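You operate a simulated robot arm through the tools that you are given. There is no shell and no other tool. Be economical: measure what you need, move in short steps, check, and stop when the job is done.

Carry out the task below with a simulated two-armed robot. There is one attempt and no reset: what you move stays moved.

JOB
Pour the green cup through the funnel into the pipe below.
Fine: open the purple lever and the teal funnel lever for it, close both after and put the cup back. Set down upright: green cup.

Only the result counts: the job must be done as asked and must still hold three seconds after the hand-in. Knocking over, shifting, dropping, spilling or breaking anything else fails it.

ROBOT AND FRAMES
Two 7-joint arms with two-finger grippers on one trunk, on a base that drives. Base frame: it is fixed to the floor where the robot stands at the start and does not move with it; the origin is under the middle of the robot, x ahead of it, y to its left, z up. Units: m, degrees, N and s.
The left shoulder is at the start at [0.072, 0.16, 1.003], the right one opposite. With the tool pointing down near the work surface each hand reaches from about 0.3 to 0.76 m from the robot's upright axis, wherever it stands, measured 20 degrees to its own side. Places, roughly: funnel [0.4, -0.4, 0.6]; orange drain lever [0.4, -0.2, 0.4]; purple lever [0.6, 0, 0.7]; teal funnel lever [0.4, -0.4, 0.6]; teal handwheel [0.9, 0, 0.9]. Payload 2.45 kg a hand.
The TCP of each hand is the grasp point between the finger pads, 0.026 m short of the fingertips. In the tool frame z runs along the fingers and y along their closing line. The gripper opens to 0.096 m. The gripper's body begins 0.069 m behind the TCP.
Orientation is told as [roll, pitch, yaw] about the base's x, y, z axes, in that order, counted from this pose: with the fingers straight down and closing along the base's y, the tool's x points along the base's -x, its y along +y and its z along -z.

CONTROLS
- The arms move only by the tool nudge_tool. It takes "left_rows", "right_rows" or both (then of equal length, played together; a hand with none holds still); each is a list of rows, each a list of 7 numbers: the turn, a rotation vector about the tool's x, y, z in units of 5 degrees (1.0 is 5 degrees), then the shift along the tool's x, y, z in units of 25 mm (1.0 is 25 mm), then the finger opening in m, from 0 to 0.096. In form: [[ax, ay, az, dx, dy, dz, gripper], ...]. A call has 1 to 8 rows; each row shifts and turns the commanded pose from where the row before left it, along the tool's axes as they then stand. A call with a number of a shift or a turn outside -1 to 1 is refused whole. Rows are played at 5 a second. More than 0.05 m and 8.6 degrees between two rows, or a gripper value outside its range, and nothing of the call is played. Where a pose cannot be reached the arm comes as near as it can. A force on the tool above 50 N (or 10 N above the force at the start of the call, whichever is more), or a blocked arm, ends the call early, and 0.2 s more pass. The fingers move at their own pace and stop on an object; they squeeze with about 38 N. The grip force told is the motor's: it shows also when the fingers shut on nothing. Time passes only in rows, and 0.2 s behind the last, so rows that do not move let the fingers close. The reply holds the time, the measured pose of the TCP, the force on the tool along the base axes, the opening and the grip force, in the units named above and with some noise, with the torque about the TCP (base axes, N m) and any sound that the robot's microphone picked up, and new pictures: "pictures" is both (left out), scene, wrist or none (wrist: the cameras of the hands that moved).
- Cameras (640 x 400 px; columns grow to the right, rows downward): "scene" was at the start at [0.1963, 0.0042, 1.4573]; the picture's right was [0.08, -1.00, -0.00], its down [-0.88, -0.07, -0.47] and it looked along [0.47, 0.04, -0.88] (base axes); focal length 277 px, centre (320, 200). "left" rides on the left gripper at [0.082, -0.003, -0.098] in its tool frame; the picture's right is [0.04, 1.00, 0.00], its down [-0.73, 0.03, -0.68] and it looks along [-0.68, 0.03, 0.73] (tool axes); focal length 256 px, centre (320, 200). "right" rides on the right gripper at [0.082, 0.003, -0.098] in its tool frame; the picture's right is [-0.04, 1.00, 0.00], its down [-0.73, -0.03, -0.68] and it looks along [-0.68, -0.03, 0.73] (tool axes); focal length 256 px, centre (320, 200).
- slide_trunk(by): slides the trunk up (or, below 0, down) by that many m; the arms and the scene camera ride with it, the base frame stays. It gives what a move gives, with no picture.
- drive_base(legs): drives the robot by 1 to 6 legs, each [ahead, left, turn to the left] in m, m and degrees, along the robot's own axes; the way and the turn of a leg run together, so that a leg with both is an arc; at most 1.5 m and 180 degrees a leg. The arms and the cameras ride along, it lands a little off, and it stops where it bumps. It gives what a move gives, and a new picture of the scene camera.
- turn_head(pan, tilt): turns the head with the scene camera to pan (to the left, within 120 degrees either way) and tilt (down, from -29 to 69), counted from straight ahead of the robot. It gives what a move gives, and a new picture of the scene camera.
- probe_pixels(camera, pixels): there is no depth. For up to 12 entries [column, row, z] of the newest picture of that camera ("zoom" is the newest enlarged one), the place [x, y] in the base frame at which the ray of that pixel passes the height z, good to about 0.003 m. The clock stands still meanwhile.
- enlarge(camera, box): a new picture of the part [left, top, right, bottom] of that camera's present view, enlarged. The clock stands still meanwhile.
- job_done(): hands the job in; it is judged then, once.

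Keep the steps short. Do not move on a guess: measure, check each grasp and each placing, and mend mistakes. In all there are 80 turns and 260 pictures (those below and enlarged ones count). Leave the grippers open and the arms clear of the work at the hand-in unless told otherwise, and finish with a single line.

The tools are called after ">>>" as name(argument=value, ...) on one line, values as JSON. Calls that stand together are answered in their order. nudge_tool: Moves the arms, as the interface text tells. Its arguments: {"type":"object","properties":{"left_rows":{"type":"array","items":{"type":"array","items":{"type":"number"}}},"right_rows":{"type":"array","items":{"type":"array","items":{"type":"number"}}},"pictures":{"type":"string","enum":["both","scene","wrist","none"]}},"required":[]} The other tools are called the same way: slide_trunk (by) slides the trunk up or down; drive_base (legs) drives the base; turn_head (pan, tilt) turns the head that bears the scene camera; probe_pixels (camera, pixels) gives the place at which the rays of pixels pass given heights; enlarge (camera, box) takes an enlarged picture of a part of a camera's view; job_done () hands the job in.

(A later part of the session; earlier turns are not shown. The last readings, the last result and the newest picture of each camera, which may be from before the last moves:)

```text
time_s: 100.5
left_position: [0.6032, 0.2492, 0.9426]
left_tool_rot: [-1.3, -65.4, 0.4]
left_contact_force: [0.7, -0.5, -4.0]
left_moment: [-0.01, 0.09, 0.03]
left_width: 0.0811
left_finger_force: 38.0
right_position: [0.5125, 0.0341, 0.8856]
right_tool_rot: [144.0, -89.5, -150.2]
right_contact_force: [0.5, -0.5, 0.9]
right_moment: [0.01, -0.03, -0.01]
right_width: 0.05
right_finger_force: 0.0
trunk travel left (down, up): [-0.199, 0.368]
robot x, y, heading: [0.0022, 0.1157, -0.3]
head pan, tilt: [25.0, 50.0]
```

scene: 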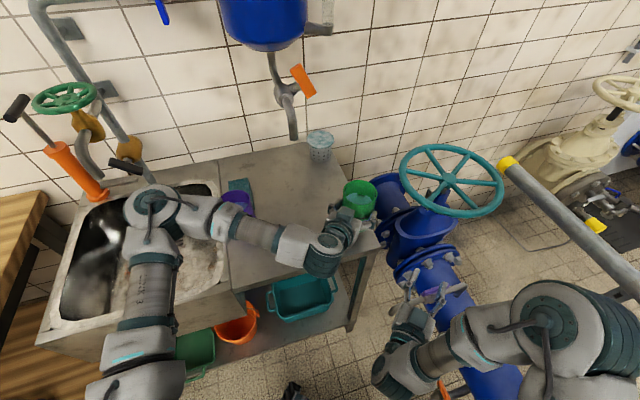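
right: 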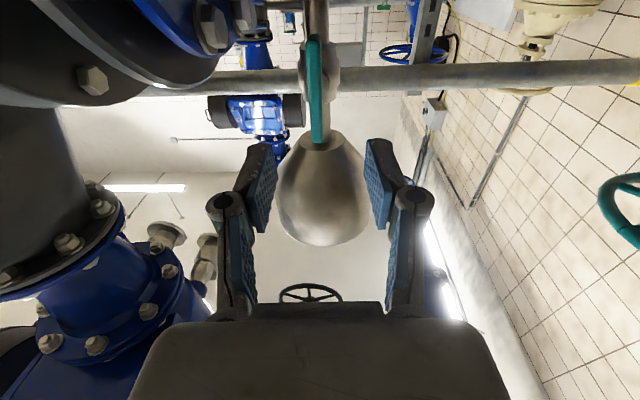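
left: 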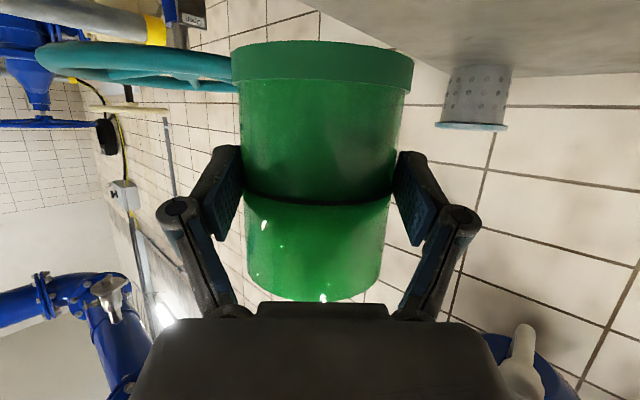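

The cup is held firmly (0.081 m, ~4 N weight) and upright. I'll drive back along the known path to the stance facing the funnel.

>>> drive_base(legs=[[-0.2, 0.02, 0]])

>>> drive_base(legs=[[0, 0, -15], [0, 0, -15], [0, 0, -15]])

>>> turn_head(pan=-5, tilt=45)

```text
time_s: 102.1
left_position: [0.3985, 0.2717, 0.9428]
left_tool_rot: [-1.3, -65.5, 0.7]
left_contact_force: [0.6, -0.1, -2.9]
left_moment: [-0.02, 0.09, -0.02]
left_width: 0.0808
left_finger_force: 37.8
right_position: [0.3116, 0.0579, 0.8856]
right_tool_rot: [145.8, -89.6, -152.1]
right_contact_force: [0.0, -0.6, 0.3]
right_moment: [0.01, 0.0, -0.03]
right_width: 0.05
right_finger_force: 0.0
trunk travel left (down, up): [-0.199, 0.368]
robot x, y, heading: [-0.2021, 0.1386, -0.1]
head pan, tilt: [25.0, 50.0]
```

scene: 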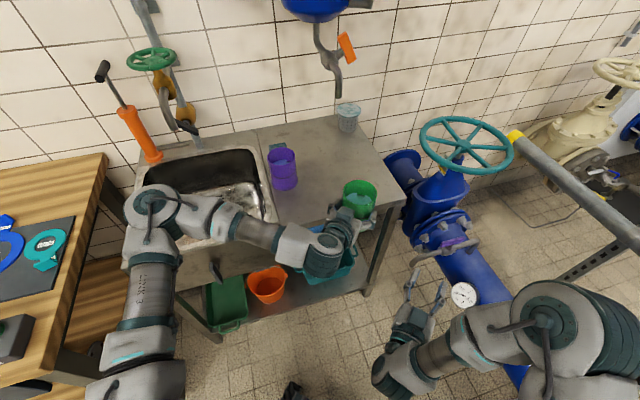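

```text
time_s: 105.2
left_position: [0.3213, -0.1848, 0.9436]
left_tool_rot: [-2.1, -65.7, -43.8]
left_contact_force: [-0.2, 0.6, -3.3]
left_moment: [0.07, 0.05, -0.03]
left_width: 0.0809
left_finger_force: 38.0
right_position: [0.1068, -0.2742, 0.8879]
right_tool_rot: [-173.3, -89.5, 122.1]
right_contact_force: [-0.5, -0.3, -0.3]
right_moment: [-0.01, -0.01, -0.02]
right_width: 0.05
right_finger_force: 0.1
trunk travel left (down, up): [-0.199, 0.368]
robot x, y, heading: [-0.1933, 0.1403, -45.1]
head pan, tilt: [25.0, 50.0]
```

scene: 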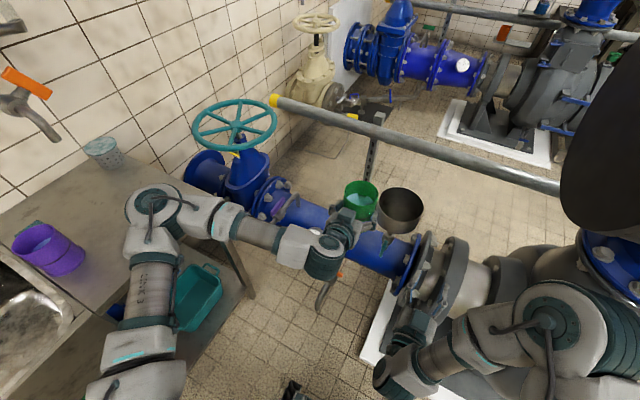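

```text
time_s: 106.2
left_position: [0.3068, -0.191, 0.9475]
left_tool_rot: [-0.2, -65.8, -45.6]
left_contact_force: [0.4, -0.6, -3.2]
left_moment: [0.07, 0.03, 0.0]
left_width: 0.0806
left_finger_force: 38.3
right_position: [0.0941, -0.2799, 0.8901]
right_tool_rot: [136.4, -89.1, 172.4]
right_contact_force: [0.1, -0.1, -0.4]
right_moment: [-0.01, 0.01, 0.03]
right_width: 0.0498
right_finger_force: 0.0
trunk travel left (down, up): [-0.199, 0.368]
robot x, y, heading: [-0.203, 0.138, -45.4]
head pan, tilt: [-5.0, 45.0]
```

scene: 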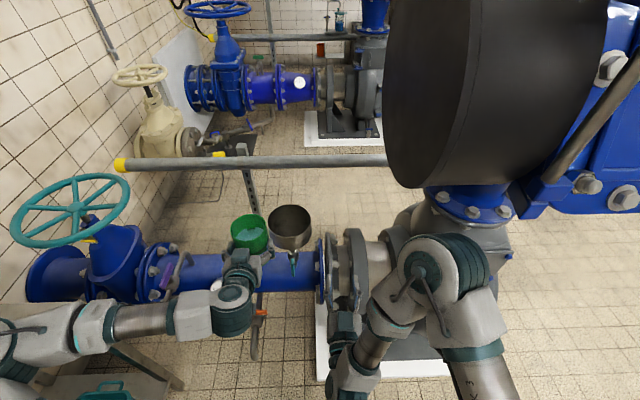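

The cup (248,235) is next to the funnel (290,225). I'll refine the funnel rim position, then extend the arm most of the way at constant height.

>>> enlarge(camera="scene", box=[220, 180, 340, 300])

>>> probe_pixels(camera="scene", pixels=[[290, 222, 0.7], [290, 222, 0.75], [290, 222, 0.8], [268, 224, 0.73], [312, 223, 0.73], [290, 205, 0.73], [290, 240, 0.73]])

>>> nudge_tool(left_rows=[[0, 0, 0, -0.22, -0.1, 0.5, 0.06], [0, 0, 0, -0.44, -0.2, 0.98, 0.06], [0, 0, 0, -0.44, -0.2, 0.98, 0.06], [0, 0, 0, -0.44, -0.2, 0.98, 0.06], [0, 0, 0, -0.44, -0.2, 0.98, 0.06], [0, 0, 0, -0.44, -0.2, 0.98, 0.06], [0, 0, 0, -0.44, -0.2, 0.98, 0.06], [0, 0, 0, -0.22, -0.1, 0.5, 0.06]], pictures="both")

>>> enlarge(camera="scene", box=[200, 140, 380, 300])

```text
3.33 times, centred on (280, 240) of scene
```

zoom: 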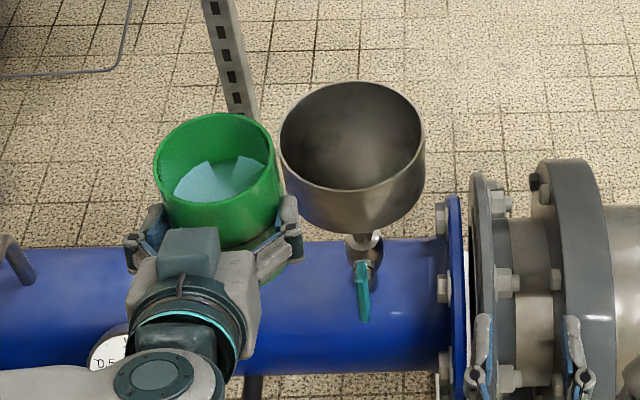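

```text
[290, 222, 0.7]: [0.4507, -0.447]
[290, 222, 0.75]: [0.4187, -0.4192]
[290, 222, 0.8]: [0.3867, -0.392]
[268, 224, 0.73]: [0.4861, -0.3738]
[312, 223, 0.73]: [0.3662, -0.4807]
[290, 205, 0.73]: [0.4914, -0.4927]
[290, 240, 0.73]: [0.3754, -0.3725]
```

```text
time_s: 108.0
left_position: [0.4147, -0.3517, 0.9497]
left_tool_rot: [0.0, -65.9, -45.6]
left_contact_force: [-0.4, 0.5, -3.8]
left_moment: [0.07, 0.01, 0.03]
left_width: 0.0808
left_finger_force: 38.0
right_position: [0.0937, -0.2811, 0.8893]
right_tool_rot: [134.0, -89.0, 174.6]
right_contact_force: [0.3, -0.4, 0.4]
right_moment: [-0.01, -0.04, 0.01]
right_width: 0.0501
right_finger_force: 0.0
trunk travel left (down, up): [-0.199, 0.368]
robot x, y, heading: [-0.198, 0.1367, -45.5]
head pan, tilt: [-5.0, 45.0]
```

scene: 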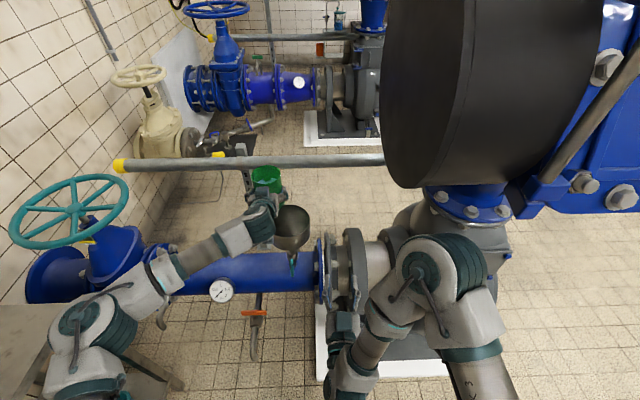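
left: 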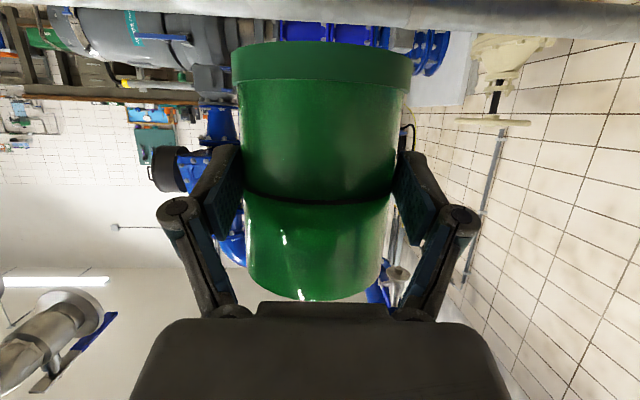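

```text
2.50 times, centred on (290, 220) of scene
```

zoom: 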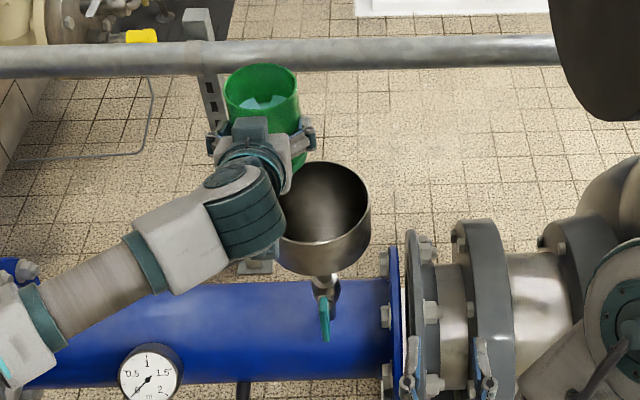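

Funnel rim: centre ≈ (0.419,-0.424), z ≈ 0.755. I'll move to the pour start, TCP (0.461,-0.382,0.85), just left of the funnel, and check before tipping.

>>> nudge_tool(left_rows=[[0, 0, 0, 0.3, 0.05, 0.4, 0.06], [0, 0, 0, 0.55, 0.09, 0.72, 0.06], [0, 0, 0, 0.55, 0.09, 0.72, 0.06], [0, 0, 0, 0.55, 0.09, 0.72, 0.06], [0, 0, 0, 0.5, 0.09, 0.65, 0.06], [0, 0, 0, 0.3, 0.05, 0.4, 0.06], [0, 0, 0, 0, 0, 0, 0.06]], pictures="both")

>>> enlarge(camera="scene", box=[210, 140, 370, 280])

>>> enlarge(camera="right", box=[0, 0, 640, 400])

```text
time_s: 109.5
left_position: [0.4626, -0.38, 0.8477]
left_tool_rot: [-0.7, -65.8, -45.0]
left_contact_force: [-0.1, 0.8, -2.8]
left_moment: [0.05, 0.08, 0.0]
left_width: 0.0807
left_finger_force: 38.6
right_position: [0.0978, -0.2759, 0.8888]
right_tool_rot: [143.5, -89.1, 165.5]
right_contact_force: [-0.8, 0.2, -1.1]
right_moment: [-0.02, -0.01, 0.01]
right_width: 0.0501
right_finger_force: 0.0
trunk travel left (down, up): [-0.199, 0.368]
robot x, y, heading: [-0.1987, 0.1332, -45.2]
head pan, tilt: [-5.0, 45.0]
```

scene: 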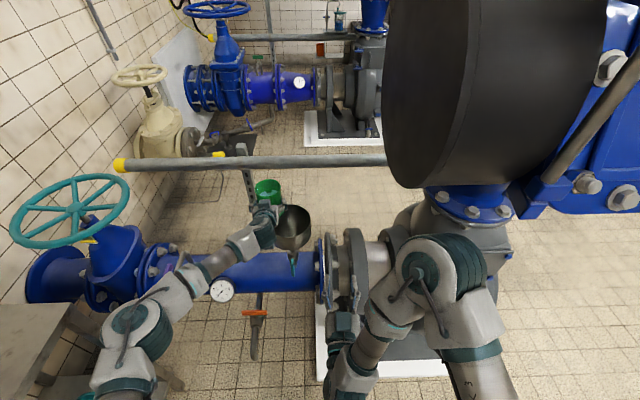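
left: 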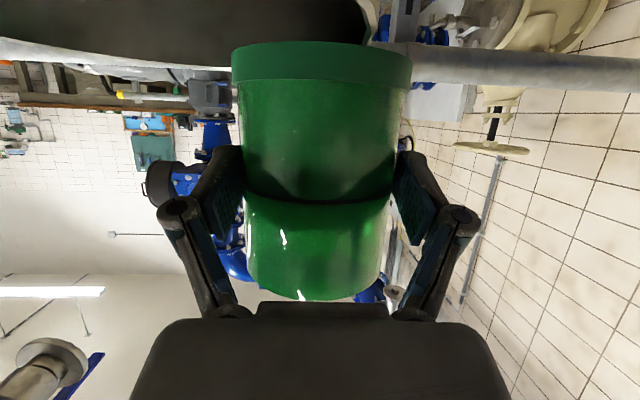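

```text
2.86 times, centred on (290, 210) of scene
```

zoom: 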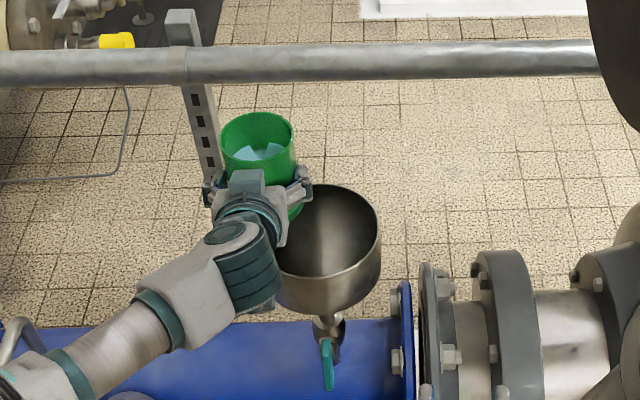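

```text
1.00 times, centred on (320, 200) of right (not enlarged: the box is as wide or as high as the picture)
```

zoom: 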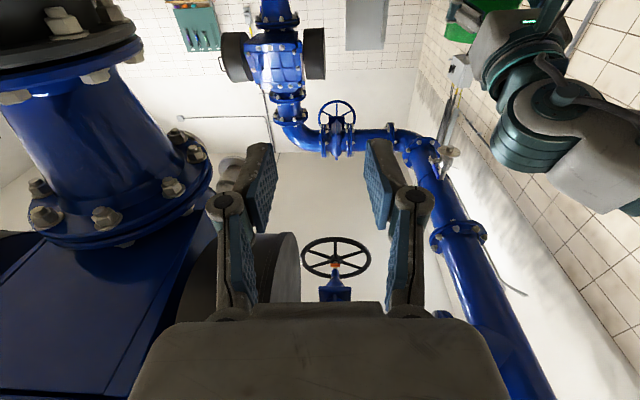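

Aligned: the cup sits just left of the funnel and above the rim. I'll start tipping to the right about the forward axis, to 60°, and look.

>>> nudge_tool(left_rows=[[-0.37, 0, 0.82, 0, 0, 0, 0.06], [-0.37, 0, 0.82, 0, 0, 0, 0.06], [-0.37, 0, 0.82, 0, 0, 0, 0.06], [-0.37, 0, 0.82, 0, 0, 0, 0.06], [-0.37, 0, 0.82, 0, 0, 0, 0.06], [-0.37, 0, 0.82, 0, 0, 0, 0.06], [-0.25, 0, 0.55, 0, 0, 0, 0.06], [-0.25, 0, 0.55, 0, 0, 0, 0.06]], pictures="scene")

>>> enlarge(camera="scene", box=[210, 140, 370, 280])

```text
time_s: 111.3
left_position: [0.4582, -0.3818, 0.854]
left_tool_rot: [58.2, -50.3, -96.6]
left_contact_force: [-7.9, -4.7, 20.4]
left_moment: [-1.05, 0.29, -0.36]
left_width: 0.0799
left_finger_force: 38.6
right_position: [0.0921, -0.2777, 0.8915]
right_tool_rot: [138.6, -88.8, 170.3]
right_contact_force: [0.0, 0.5, 0.3]
right_moment: [-0.02, 0.01, -0.03]
right_width: 0.05
right_finger_force: 0.1
trunk travel left (down, up): [-0.199, 0.368]
robot x, y, heading: [-0.1988, 0.1406, -45.5]
head pan, tilt: [-5.0, 45.0]
```

scene: 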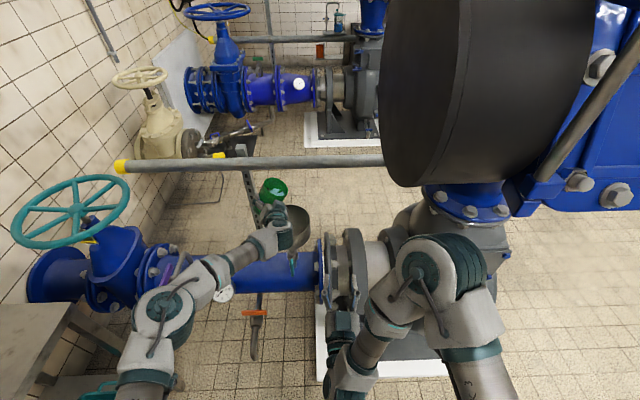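

```text
2.86 times, centred on (290, 210) of scene
```

zoom: 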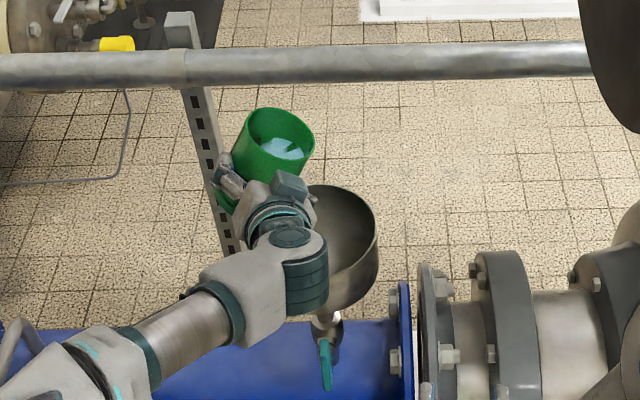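

20 N upward: a finger is pressing on the funnel rim, so the rim is higher (~0.795) and nearer (centre ≈ (0.393,-0.394), above its neck). The water is still in the cup. I'll raise 4.5 cm and shift 4 cm back, then check.

>>> nudge_tool(left_rows=[[0, 0, 0, -0.69, 0.49, -0.3, 0.06], [0, 0, 0, -0.69, 0.49, -0.3, 0.06], [0, 0, 0, 0.35, 0.08, -0.67, 0.06], [0, 0, 0, 0.35, 0.08, -0.67, 0.06], [0, 0, 0, 0, 0, 0, 0.06]], pictures="scene")

>>> enlarge(camera="scene", box=[210, 140, 370, 280])

```text
time_s: 112.5
left_position: [0.4384, -0.3492, 0.8927]
left_tool_rot: [57.7, -50.3, -96.0]
left_contact_force: [-0.2, -0.5, -4.3]
left_moment: [0.08, 0.02, 0.0]
left_width: 0.0797
left_finger_force: 38.3
right_position: [0.0971, -0.2779, 0.8889]
right_tool_rot: [142.0, -89.1, 167.0]
right_contact_force: [0.0, -0.2, -0.6]
right_moment: [-0.02, 0.01, -0.01]
right_width: 0.0501
right_finger_force: 0.0
trunk travel left (down, up): [-0.199, 0.368]
robot x, y, heading: [-0.2014, 0.141, -45.2]
head pan, tilt: [-5.0, 45.0]
```

scene: 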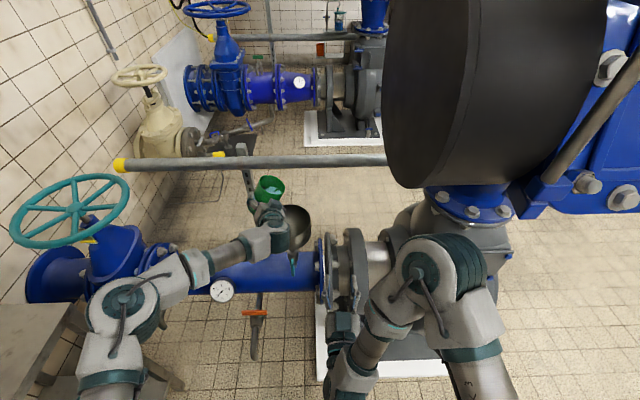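

```text
2.86 times, centred on (290, 210) of scene
```

zoom: 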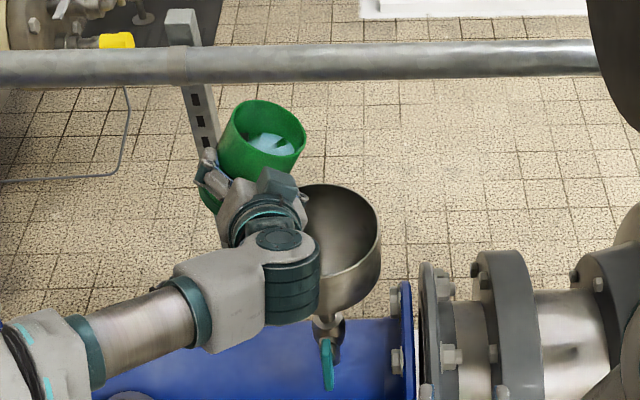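

Free now (only the 4 N weight). The lip would drop a little left of the funnel centre, so I'll shift 15 mm right, then pour slowly to ~118° and hold.

>>> nudge_tool(left_rows=[[0, 0, 0, -0.31, -0.52, -0.13, 0.06], [-0.25, 0, 0.55, 0, 0, 0, 0.06], [-0.25, 0, 0.55, 0, 0, 0, 0.06], [-0.25, 0, 0.55, 0, 0, 0, 0.06], [-0.25, 0, 0.55, 0, 0, 0, 0.06], [-0.25, 0, 0.55, 0, 0, 0, 0.06], [-0.25, 0, 0.55, 0, 0, 0, 0.06], [-0.25, 0, 0.55, 0, 0, 0, 0.06]], pictures="none")

>>> enlarge(camera="scene", box=[210, 140, 370, 280])

>>> nudge_tool(left_rows=[[-0.29, 0, 0.64, 0, 0, 0, 0.06], [-0.29, 0, 0.64, 0, 0, 0, 0.06], [-0.29, 0, 0.64, 0, 0, 0, 0.06], [-0.29, 0, 0.64, 0, 0, 0, 0.06], [-0.33, 0, 0.73, 0, 0, 0, 0.06], [-0.33, 0, 0.73, 0, 0, 0, 0.06], [-0.33, 0, 0.73, 0, 0, 0, 0.06], [-0.33, 0, 0.73, 0, 0, 0, 0.06]], pictures="none")

>>> enlarge(camera="scene", box=[210, 140, 370, 280])

>>> nudge_tool(left_rows=[[-0.33, 0, 0.73, 0, 0, 0, 0.06], [-0.33, 0, 0.73, 0, 0, 0, 0.06], [-0.33, 0, 0.73, 0, 0, 0, 0.06], [-0.33, 0, 0.73, 0, 0, 0, 0.06], [-0.33, 0, 0.73, 0, 0, 0, 0.06], [-0.33, 0, 0.73, 0, 0, 0, 0.06], [-0.33, 0, 0.73, 0, 0, 0, 0.06], [0, 0, 0, 0, 0, 0, 0.06]], pictures="both")

>>> enlarge(camera="scene", box=[210, 140, 370, 280])

```text
time_s: 114.3
left_position: [0.4292, -0.3607, 0.8931]
left_tool_rot: [73.6, -32.6, -106.6]
left_contact_force: [0.6, -0.1, -3.9]
left_moment: [0.06, 0.04, 0.03]
left_width: 0.0798
left_finger_force: 38.7
right_position: [0.0966, -0.2783, 0.8902]
right_tool_rot: [140.5, -89.0, 168.3]
right_contact_force: [-1.2, 0.1, -0.4]
right_moment: [-0.01, 0.02, -0.01]
right_width: 0.0498
right_finger_force: 0.0
trunk travel left (down, up): [-0.199, 0.368]
robot x, y, heading: [-0.1996, 0.1383, -45.5]
head pan, tilt: [-5.0, 45.0]
```

```text
2.86 times, centred on (290, 210) of scene
```

zoom: 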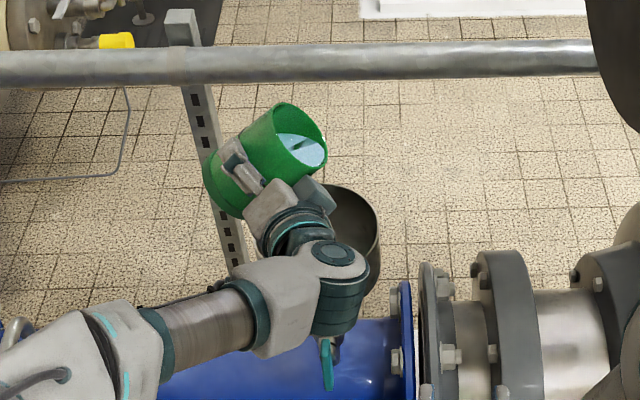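

```text
time_s: 116.2
left_position: [0.429, -0.3619, 0.8938]
left_tool_rot: [87.9, -5.5, -111.2]
left_contact_force: [-0.1, 1.4, -1.2]
left_moment: [0.01, 0.02, 0.01]
left_width: 0.0796
left_finger_force: 38.4
right_position: [0.0955, -0.2781, 0.8893]
right_tool_rot: [139.9, -88.9, 168.9]
right_contact_force: [-0.2, -0.6, 0.0]
right_moment: [-0.01, -0.01, -0.04]
right_width: 0.0501
right_finger_force: 0.0
trunk travel left (down, up): [-0.199, 0.368]
robot x, y, heading: [-0.2007, 0.1398, -45.3]
head pan, tilt: [-5.0, 45.0]
```

```text
2.86 times, centred on (290, 210) of scene
```

zoom: 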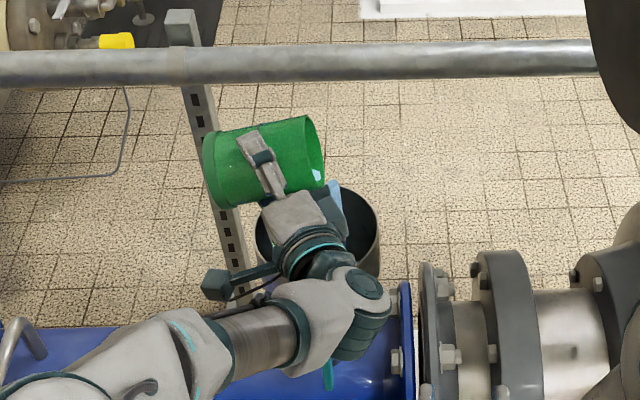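

```text
time_s: 118.0
left_position: [0.4286, -0.3617, 0.8938]
left_tool_rot: [99.8, 20.0, -109.5]
left_contact_force: [-1.0, -0.2, -1.9]
left_moment: [-0.01, 0.02, 0.02]
left_width: 0.0792
left_finger_force: 38.2
right_position: [0.0952, -0.2775, 0.8898]
right_tool_rot: [140.4, -88.9, 168.4]
right_contact_force: [-0.2, 0.1, -0.5]
right_moment: [0.04, 0.05, 0.01]
right_width: 0.0501
right_finger_force: 0.1
trunk travel left (down, up): [-0.199, 0.368]
robot x, y, heading: [-0.2014, 0.137, -45.3]
head pan, tilt: [-5.0, 45.0]
```

scene: 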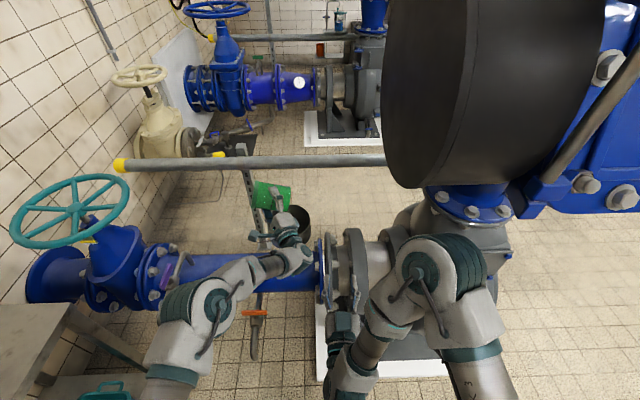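
left: 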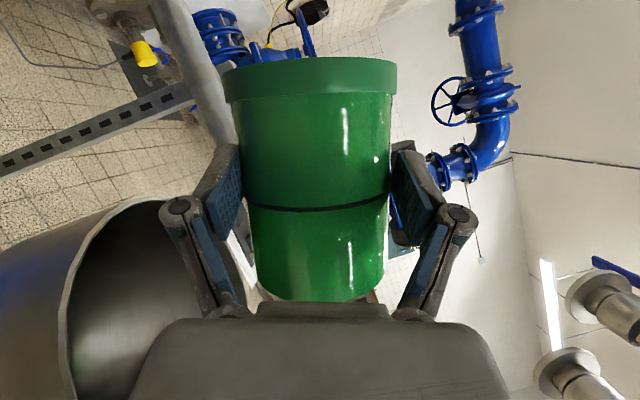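

```text
2.86 times, centred on (290, 210) of scene
```

zoom: 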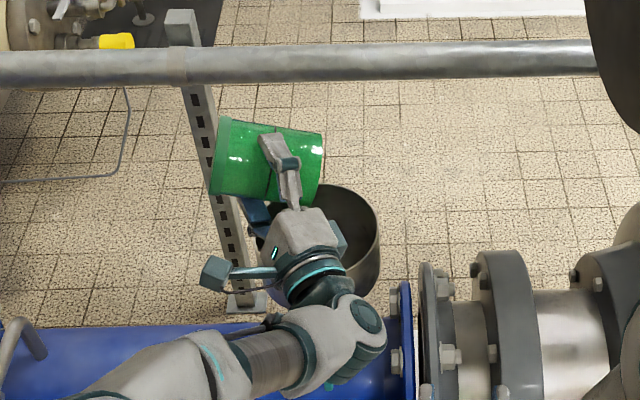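

Emptied: the weight fell from 4 N to about 1.5 N, and no spill is visible. I'll right the cup, retract it up and to the left, lower the trunk and bring the right hand back in front of the teal lever.

>>> nudge_tool(left_rows=[[0, 0, 0, 0, 0, 0, 0.06], [0, 0, 0, 0, 0, 0, 0.06], [0.383, 0, -0.852, 0, 0, 0, 0.06], [0.383, 0, -0.852, 0, 0, 0, 0.06], [0.383, 0, -0.852, 0, 0, 0, 0.06], [0.383, 0, -0.852, 0, 0, 0, 0.06], [0.383, 0, -0.852, 0, 0, 0, 0.06], [0.383, 0, -0.852, 0, 0, 0, 0.06]], pictures="none")

>>> nudge_tool(left_rows=[[0.383, 0, -0.852, 0, 0, 0, 0.06], [0.383, 0, -0.852, 0, 0, 0, 0.06], [0.383, 0, -0.852, 0, 0, 0, 0.06], [0.383, 0, -0.852, 0, 0, 0, 0.06], [0.383, 0, -0.852, 0, 0, 0, 0.06], [0.383, 0, -0.852, 0, 0, 0, 0.06], [0.383, 0, -0.852, 0, 0, 0, 0.06], [0.383, 0, -0.852, 0, 0, 0, 0.06]], pictures="none")

>>> nudge_tool(left_rows=[[0.383, 0, -0.852, 0, 0, 0, 0.06], [0.383, 0, -0.852, 0, 0, 0, 0.06], [0.383, 0, -0.852, 0, 0, 0, 0.06], [0.383, 0, -0.852, 0, 0, 0, 0.06], [0.383, 0, -0.852, 0, 0, 0, 0.06], [0.383, 0, -0.852, 0, 0, 0, 0.06], [0.383, 0, -0.852, 0, 0, 0, 0.06], [0.383, 0, -0.852, 0, 0, 0, 0.06]], pictures="scene")

>>> nudge_tool(left_rows=[[0, 0, 0, 0.2, 0.43, -1, 0.06], [0, 0, 0, 0.2, 0.43, -1, 0.06], [0, 0, 0, 0.41, 0.43, -0.9, 0.06], [0, 0, 0, 0.41, 0.43, -0.9, 0.06], [0, 0, 0, 0.41, 0.43, -0.9, 0.06], [0, 0, 0, 0.41, 0.43, -0.9, 0.06], [0, 0, 0, 0.41, 0.43, -0.9, 0.06], [0, 0, 0, 0.41, 0.43, -0.9, 0.06]], pictures="both")

>>> slide_trunk(by=-0.15)

```text
time_s: 119.8
left_position: [0.4295, -0.3618, 0.8929]
left_tool_rot: [87.8, -5.7, -111.2]
left_contact_force: [0.5, 0.0, -1.7]
left_moment: [-0.01, -0.02, 0.02]
left_width: 0.0791
left_finger_force: 38.4
right_position: [0.0963, -0.2787, 0.8894]
right_tool_rot: [140.6, -89.0, 168.1]
right_contact_force: [0.3, 0.0, 0.5]
right_moment: [-0.04, 0.0, 0.01]
right_width: 0.0498
right_finger_force: 0.1
trunk travel left (down, up): [-0.199, 0.368]
robot x, y, heading: [-0.1996, 0.1369, -45.2]
head pan, tilt: [-5.0, 45.0]
```

```text
time_s: 121.5
left_position: [0.4282, -0.3615, 0.8938]
left_tool_rot: [69.1, -39.0, -103.9]
left_contact_force: [0.1, 0.1, -1.3]
left_moment: [0.03, 0.02, 0.01]
left_width: 0.0791
left_finger_force: 38.1
right_position: [0.097, -0.2785, 0.8901]
right_tool_rot: [141.5, -89.0, 167.3]
right_contact_force: [-0.2, 0.4, 1.0]
right_moment: [0.01, -0.03, 0.0]
right_width: 0.05
right_finger_force: 0.2
trunk travel left (down, up): [-0.199, 0.368]
robot x, y, heading: [-0.2007, 0.1378, -45.3]
head pan, tilt: [-5.0, 45.0]
```

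```text
time_s: 123.3
left_position: [0.4296, -0.3606, 0.8938]
left_tool_rot: [21.5, -64.5, -65.2]
left_contact_force: [0.0, -0.1, -1.1]
left_moment: [0.0, 0.02, 0.01]
left_width: 0.0788
left_finger_force: 38.2
right_position: [0.0965, -0.2781, 0.8896]
right_tool_rot: [142.7, -89.1, 166.1]
right_contact_force: [-1.1, -0.1, 0.3]
right_moment: [-0.03, 0.02, 0.0]
right_width: 0.05
right_finger_force: 0.0
trunk travel left (down, up): [-0.199, 0.368]
robot x, y, heading: [-0.1988, 0.1374, -45.4]
head pan, tilt: [-5.0, 45.0]
```

scene: 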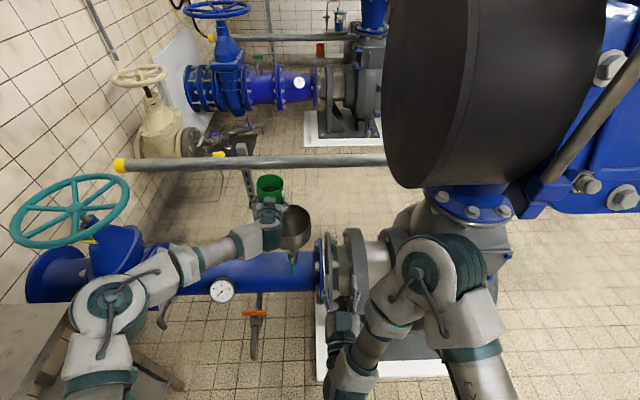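

```text
time_s: 125.2
left_position: [0.3504, -0.1605, 0.9161]
left_tool_rot: [21.7, -64.5, -65.3]
left_contact_force: [0.2, 0.8, -0.7]
left_moment: [0.04, 0.06, -0.03]
left_width: 0.0788
left_finger_force: 38.0
right_position: [0.096, -0.277, 0.8894]
right_tool_rot: [146.3, -89.1, 162.6]
right_contact_force: [-0.6, -0.8, -0.1]
right_moment: [0.03, -0.02, 0.03]
right_width: 0.05
right_finger_force: 0.1
trunk travel left (down, up): [-0.199, 0.368]
robot x, y, heading: [-0.2002, 0.1408, -45.3]
head pan, tilt: [-5.0, 45.0]
```

scene: 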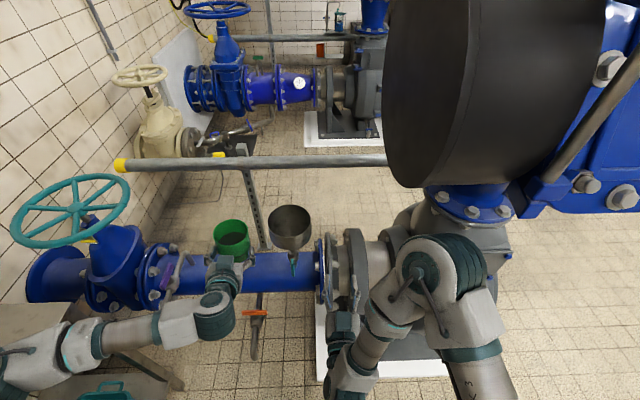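
left: 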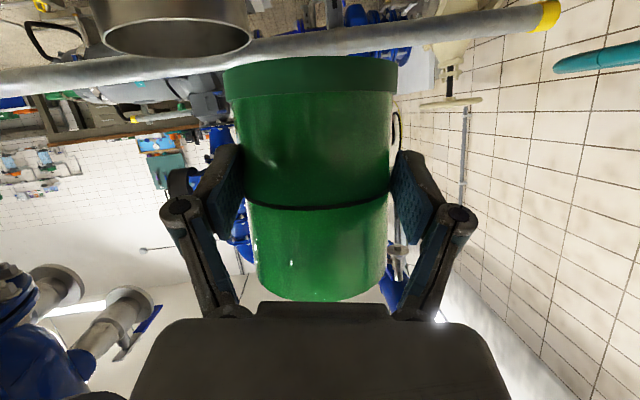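

```text
time_s: 126.9
left_position: [0.3495, -0.1599, 0.7687]
left_tool_rot: [21.9, -64.6, -65.4]
left_contact_force: [-0.9, 0.1, -0.7]
left_moment: [0.02, 0.03, 0.01]
left_width: 0.0788
left_finger_force: 37.7
right_position: [0.096, -0.278, 0.7405]
right_tool_rot: [147.2, -88.9, 161.8]
right_contact_force: [-0.2, 0.1, -0.2]
right_moment: [0.01, 0.0, 0.0]
right_width: 0.0499
right_finger_force: 0.0
trunk travel left (down, up): [-0.049, 0.518]
robot x, y, heading: [-0.1987, 0.1408, -45.3]
head pan, tilt: [-5.0, 45.0]
```

The cup still leans ~10° (two rows short), which I'll fix now while moving it farther left. At the same time the right hand goes to the pre-grasp in front of the vertical teal lever.

>>> nudge_tool(left_rows=[[0.383, 0, -0.852, 0, 0, 0, 0.06], [0.383, 0, -0.852, 0, 0, 0, 0.06], [0, 0, 0, 0.2, 0.8, -0.7, 0.06], [0, 0, 0, 0.2, 0.8, -0.7, 0.06], [0, 0, 0, 0.2, 0.8, -0.7, 0.06], [0, 0, 0, 0.2, 0.8, -0.7, 0.06], [0, 0, 0, 0, 0, 0, 0.06]], right_rows=[[0, 0, 0, 0.96, 0.93, 0.45, 0.05], [0, 0, 0, 0.96, 0.93, 0.45, 0.05], [0, 0, 0, 0.96, 0.93, 0.45, 0.05], [0, 0, 0, 0.96, 0.93, 0.45, 0.05], [0, 0, 0, 0.96, 0.93, 0.45, 0.05], [0, 0, 0, 0.96, 0.93, 0.45, 0.05], [0, 0, 0, 0.96, 0.93, 0.45, 0.05]], pictures="both")

>>> enlarge(camera="scene", box=[210, 190, 370, 330])

```text
time_s: 128.5
left_position: [0.3809, -0.0835, 0.7745]
left_tool_rot: [0.4, -65.6, -46.2]
left_contact_force: [-3.9, -5.4, -1.1]
left_moment: [0.18, -0.2, 0.54]
left_width: 0.079
left_finger_force: 37.8
left hand out of reach, approached as far as the arm can: row 5, 6
right_position: [0.2693, -0.241, 0.5705]
right_tool_rot: [123.0, -88.9, -174.2]
right_contact_force: [-0.1, 0.6, -0.2]
right_moment: [-0.01, 0.02, -0.01]
right_width: 0.0501
right_finger_force: 0.1
trunk travel left (down, up): [-0.049, 0.518]
robot x, y, heading: [-0.2021, 0.1422, -45.2]
head pan, tilt: [-5.0, 45.0]
```

scene: 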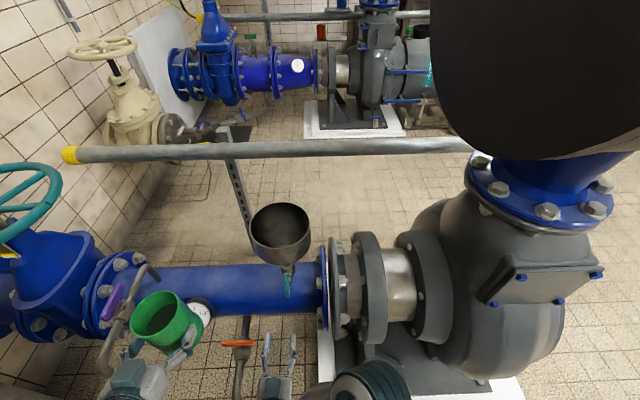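
right: 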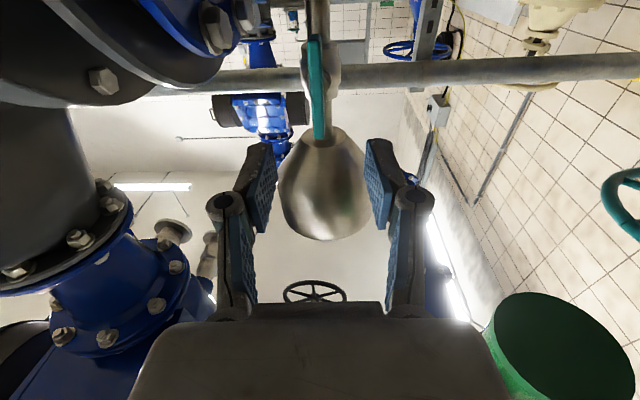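
left: 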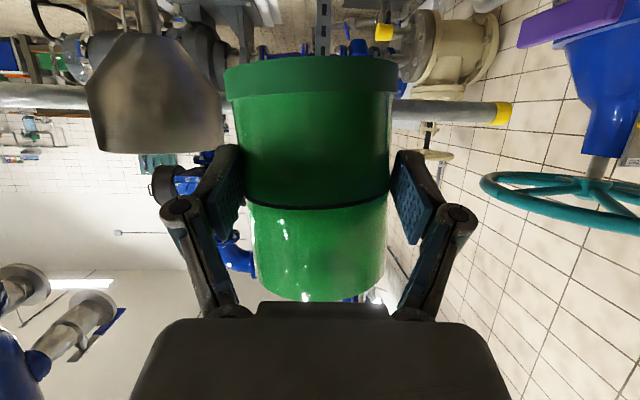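

```text
2.86 times, centred on (290, 260) of scene
```

zoom: 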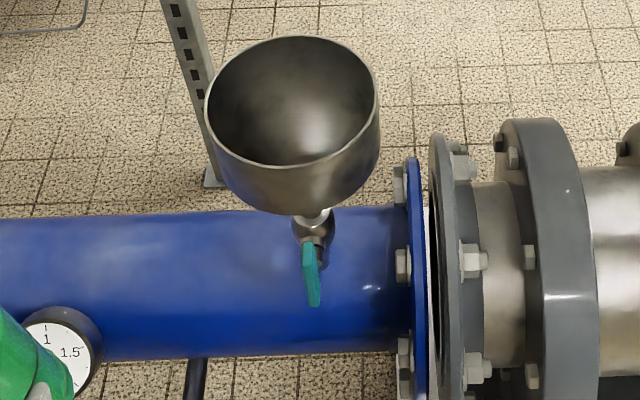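

The funnel is empty. The cup or left hand is touching the vent outlet (6.7 N), so I'll back it off to the right and up. The right hand then goes forward to the same grasp pose on the lever.

>>> nudge_tool(left_rows=[[0, 0, 0, -0.1, -0.9, 0.2, 0.06], [0, 0, 0, -0.9, -0.5, -0.4, 0.06], [0, 0, 0, -0.9, 0, -0.4, 0.06], [0, 0, 0, -0.9, 0, -0.4, 0.06], [0, 0, 0, 0, 0, 0, 0.06]], pictures="none")

>>> nudge_tool(right_rows=[[0, 0, 0, -0.04, 0, 1, 0.05], [0, 0, 0, -0.04, 0, 1, 0.05], [0, 0, 0, -0.04, 0, 1, 0.05], [0, 0, 0, -0.04, 0, 1, 0.05], [0, 0, 0, -0.04, 0, 1, 0.05], [0, 0, 0, 0, 0, 0.36, 0.05], [0, 0, 0, 0, 0, 0, 0.05], [0, 0, 0, 0, 0, 0, 0.0]], pictures="none")

>>> nudge_tool(right_rows=[[0, 0, 0, 0, 0, 0, 0.0], [0, 0, 0, 0, 0, 0, 0.0]], pictures="both")

```text
time_s: 129.7
left_position: [0.3669, -0.1037, 0.8494]
left_tool_rot: [-0.6, -66.0, -44.9]
left_contact_force: [1.2, 0.6, -1.4]
left_moment: [0.02, 0.02, -0.02]
left_width: 0.0788
left_finger_force: 37.7
right_position: [0.2739, -0.235, 0.572]
right_tool_rot: [149.3, -89.1, 159.5]
right_contact_force: [1.1, 0.4, -0.1]
right_moment: [0.0, -0.03, -0.01]
right_width: 0.0498
right_finger_force: 0.1
trunk travel left (down, up): [-0.049, 0.518]
robot x, y, heading: [-0.2017, 0.1396, -45.2]
head pan, tilt: [-5.0, 45.0]
```

```text
time_s: 131.5
left_position: [0.3603, -0.1104, 0.8511]
left_tool_rot: [0.4, -66.1, -46.1]
left_contact_force: [-0.3, 0.1, -0.9]
left_moment: [0.04, 0.0, 0.05]
left_width: 0.0787
left_finger_force: 37.4
right_position: [0.3524, -0.3475, 0.5799]
right_tool_rot: [127.5, -89.1, -179.6]
right_contact_force: [-31.0, -9.7, 0.5]
right_moment: [-0.35, -0.16, 0.19]
right_width: 0.013
right_finger_force: 39.4
trunk travel left (down, up): [-0.049, 0.518]
robot x, y, heading: [-0.2006, 0.1393, -45.3]
head pan, tilt: [-5.0, 45.0]
```

```text
time_s: 132.0
left_position: [0.3622, -0.1019, 0.8519]
left_tool_rot: [-0.5, -66.4, -45.1]
left_contact_force: [-0.3, 0.7, -0.2]
left_moment: [-0.01, 0.0, -0.02]
left_width: 0.0786
left_finger_force: 38.2
right_position: [0.3515, -0.3468, 0.582]
right_tool_rot: [163.5, -89.3, 143.7]
right_contact_force: [-17.3, -15.2, -6.3]
right_moment: [0.3, 0.2, 0.6]
right_width: 0.013
right_finger_force: 39.7
trunk travel left (down, up): [-0.049, 0.518]
robot x, y, heading: [-0.1997, 0.1421, -45.3]
head pan, tilt: [-5.0, 45.0]
stopped in row 2 (right hand): the force on the tool passed its limit at 53 N (the readings are from after the stop); the commanded pose is now the measured one
```

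scene: 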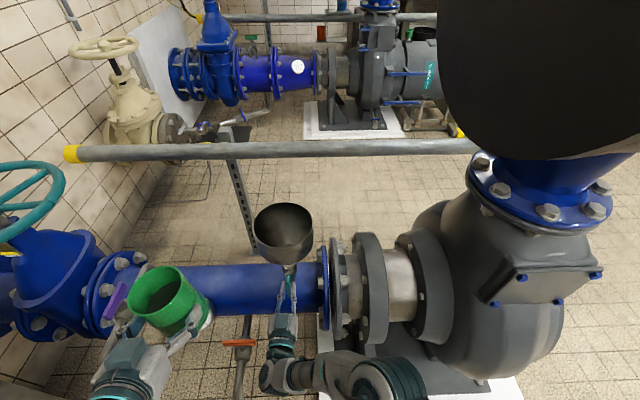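
right: 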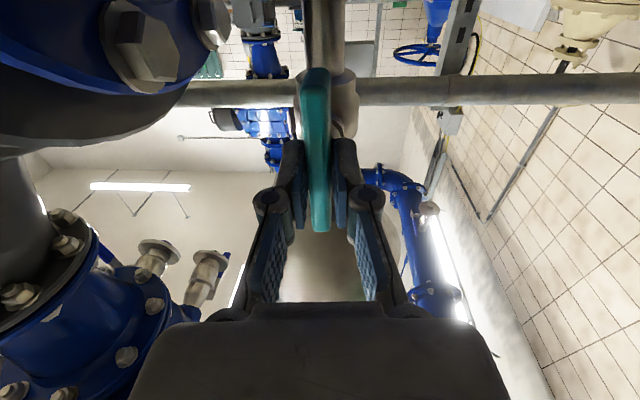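

Lever gripped (0.013 m). I'll ease the side force and turn it 95° back toward the closed stop, then release and back out, with pictures.

>>> nudge_tool(right_rows=[[0, 0, 0, 0.15, -0.14, 0, 0.0], [0, 0, 1, 0, 0, 0, 0.0], [0, 0, 1, 0, 0, 0, 0.0], [0, 0, 1, 0, 0, 0, 0.0], [0, 0, 1, 0, 0, 0, 0.0], [0, 0, 1, 0, 0, 0, 0.0], [0, 0, 1, 0, 0, 0, 0.0], [0, 0, 1, 0, 0, 0, 0.0]], pictures="none")

>>> nudge_tool(right_rows=[[0, 0, 1, 0.04, 0.04, 0, 0.0], [0, 0, 1, 0.04, 0.04, 0, 0.0], [0, 0, 1, 0.04, 0.04, 0, 0.0], [0, 0, 1, 0.04, 0.03, 0, 0.0], [0, 0, 1, 0, 0, 0, 0.0], [0, 0, 1, 0, 0, 0, 0.0], [0, 0, 1, 0, 0, 0, 0.0], [0, 0, 1, 0, 0, 0, 0.0]], pictures="wrist")

>>> nudge_tool(right_rows=[[0, 0, 1, 0, 0, 0, 0.0], [0, 0, 1, 0, 0, 0, 0.0], [0, 0, 1, 0, 0, 0, 0.0], [0, 0, 1, 0, 0, 0, 0.0]], pictures="wrist")

```text
time_s: 133.8
left_position: [0.3613, -0.1033, 0.8539]
left_tool_rot: [-0.5, -66.3, -45.2]
left_contact_force: [-0.1, 0.3, -1.7]
left_moment: [0.02, 0.01, -0.05]
left_width: 0.0787
left_finger_force: 38.4
right_position: [0.3522, -0.3466, 0.5816]
right_tool_rot: [91.5, -54.4, -143.6]
right_contact_force: [-0.9, -16.1, 8.7]
right_moment: [0.05, 0.1, 0.85]
right_width: 0.0122
right_finger_force: 38.6
trunk travel left (down, up): [-0.049, 0.518]
robot x, y, heading: [-0.1974, 0.1396, -45.5]
head pan, tilt: [-5.0, 45.0]
```

```text
time_s: 135.6
left_position: [0.3598, -0.1047, 0.8541]
left_tool_rot: [0.0, -66.5, -45.7]
left_contact_force: [1.1, -0.3, -1.3]
left_moment: [0.02, 0.03, -0.01]
left_width: 0.0787
left_finger_force: 37.5
right_position: [0.3537, -0.3459, 0.5795]
right_tool_rot: [90.9, -14.2, -142.7]
right_contact_force: [-26.4, -21.6, 2.3]
right_moment: [-0.11, 0.02, -0.88]
right_width: 0.0119
right_finger_force: 39.2
trunk travel left (down, up): [-0.049, 0.518]
robot x, y, heading: [-0.2004, 0.141, -45.4]
head pan, tilt: [-5.0, 45.0]
```

right: 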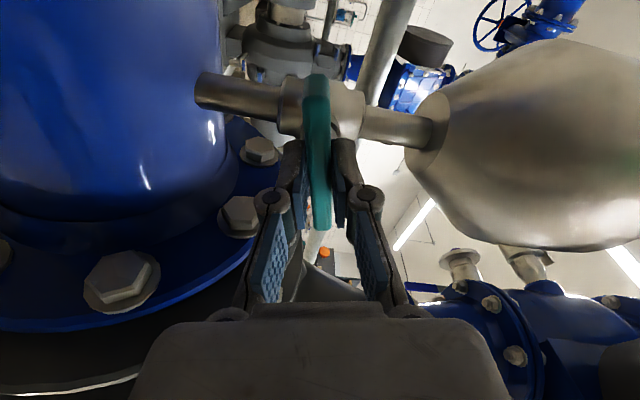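

```text
time_s: 136.6
left_position: [0.3615, -0.1038, 0.8533]
left_tool_rot: [-0.1, -66.4, -45.6]
left_contact_force: [0.3, 0.3, -1.4]
left_moment: [0.0, 0.03, 0.0]
left_width: 0.0786
left_finger_force: 37.7
right_position: [0.3523, -0.345, 0.5795]
right_tool_rot: [90.6, 5.5, -142.4]
right_contact_force: [-27.9, -14.8, -1.3]
right_moment: [-0.63, 0.83, -1.16]
right_width: 0.0139
right_finger_force: 40.7
trunk travel left (down, up): [-0.049, 0.518]
robot x, y, heading: [-0.2016, 0.1408, -45.2]
head pan, tilt: [-5.0, 45.0]
```

right: 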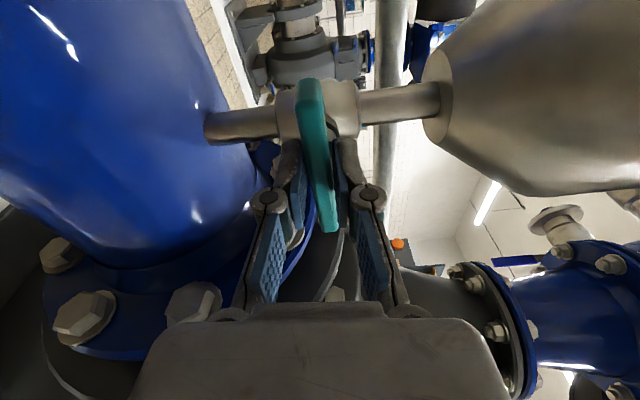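

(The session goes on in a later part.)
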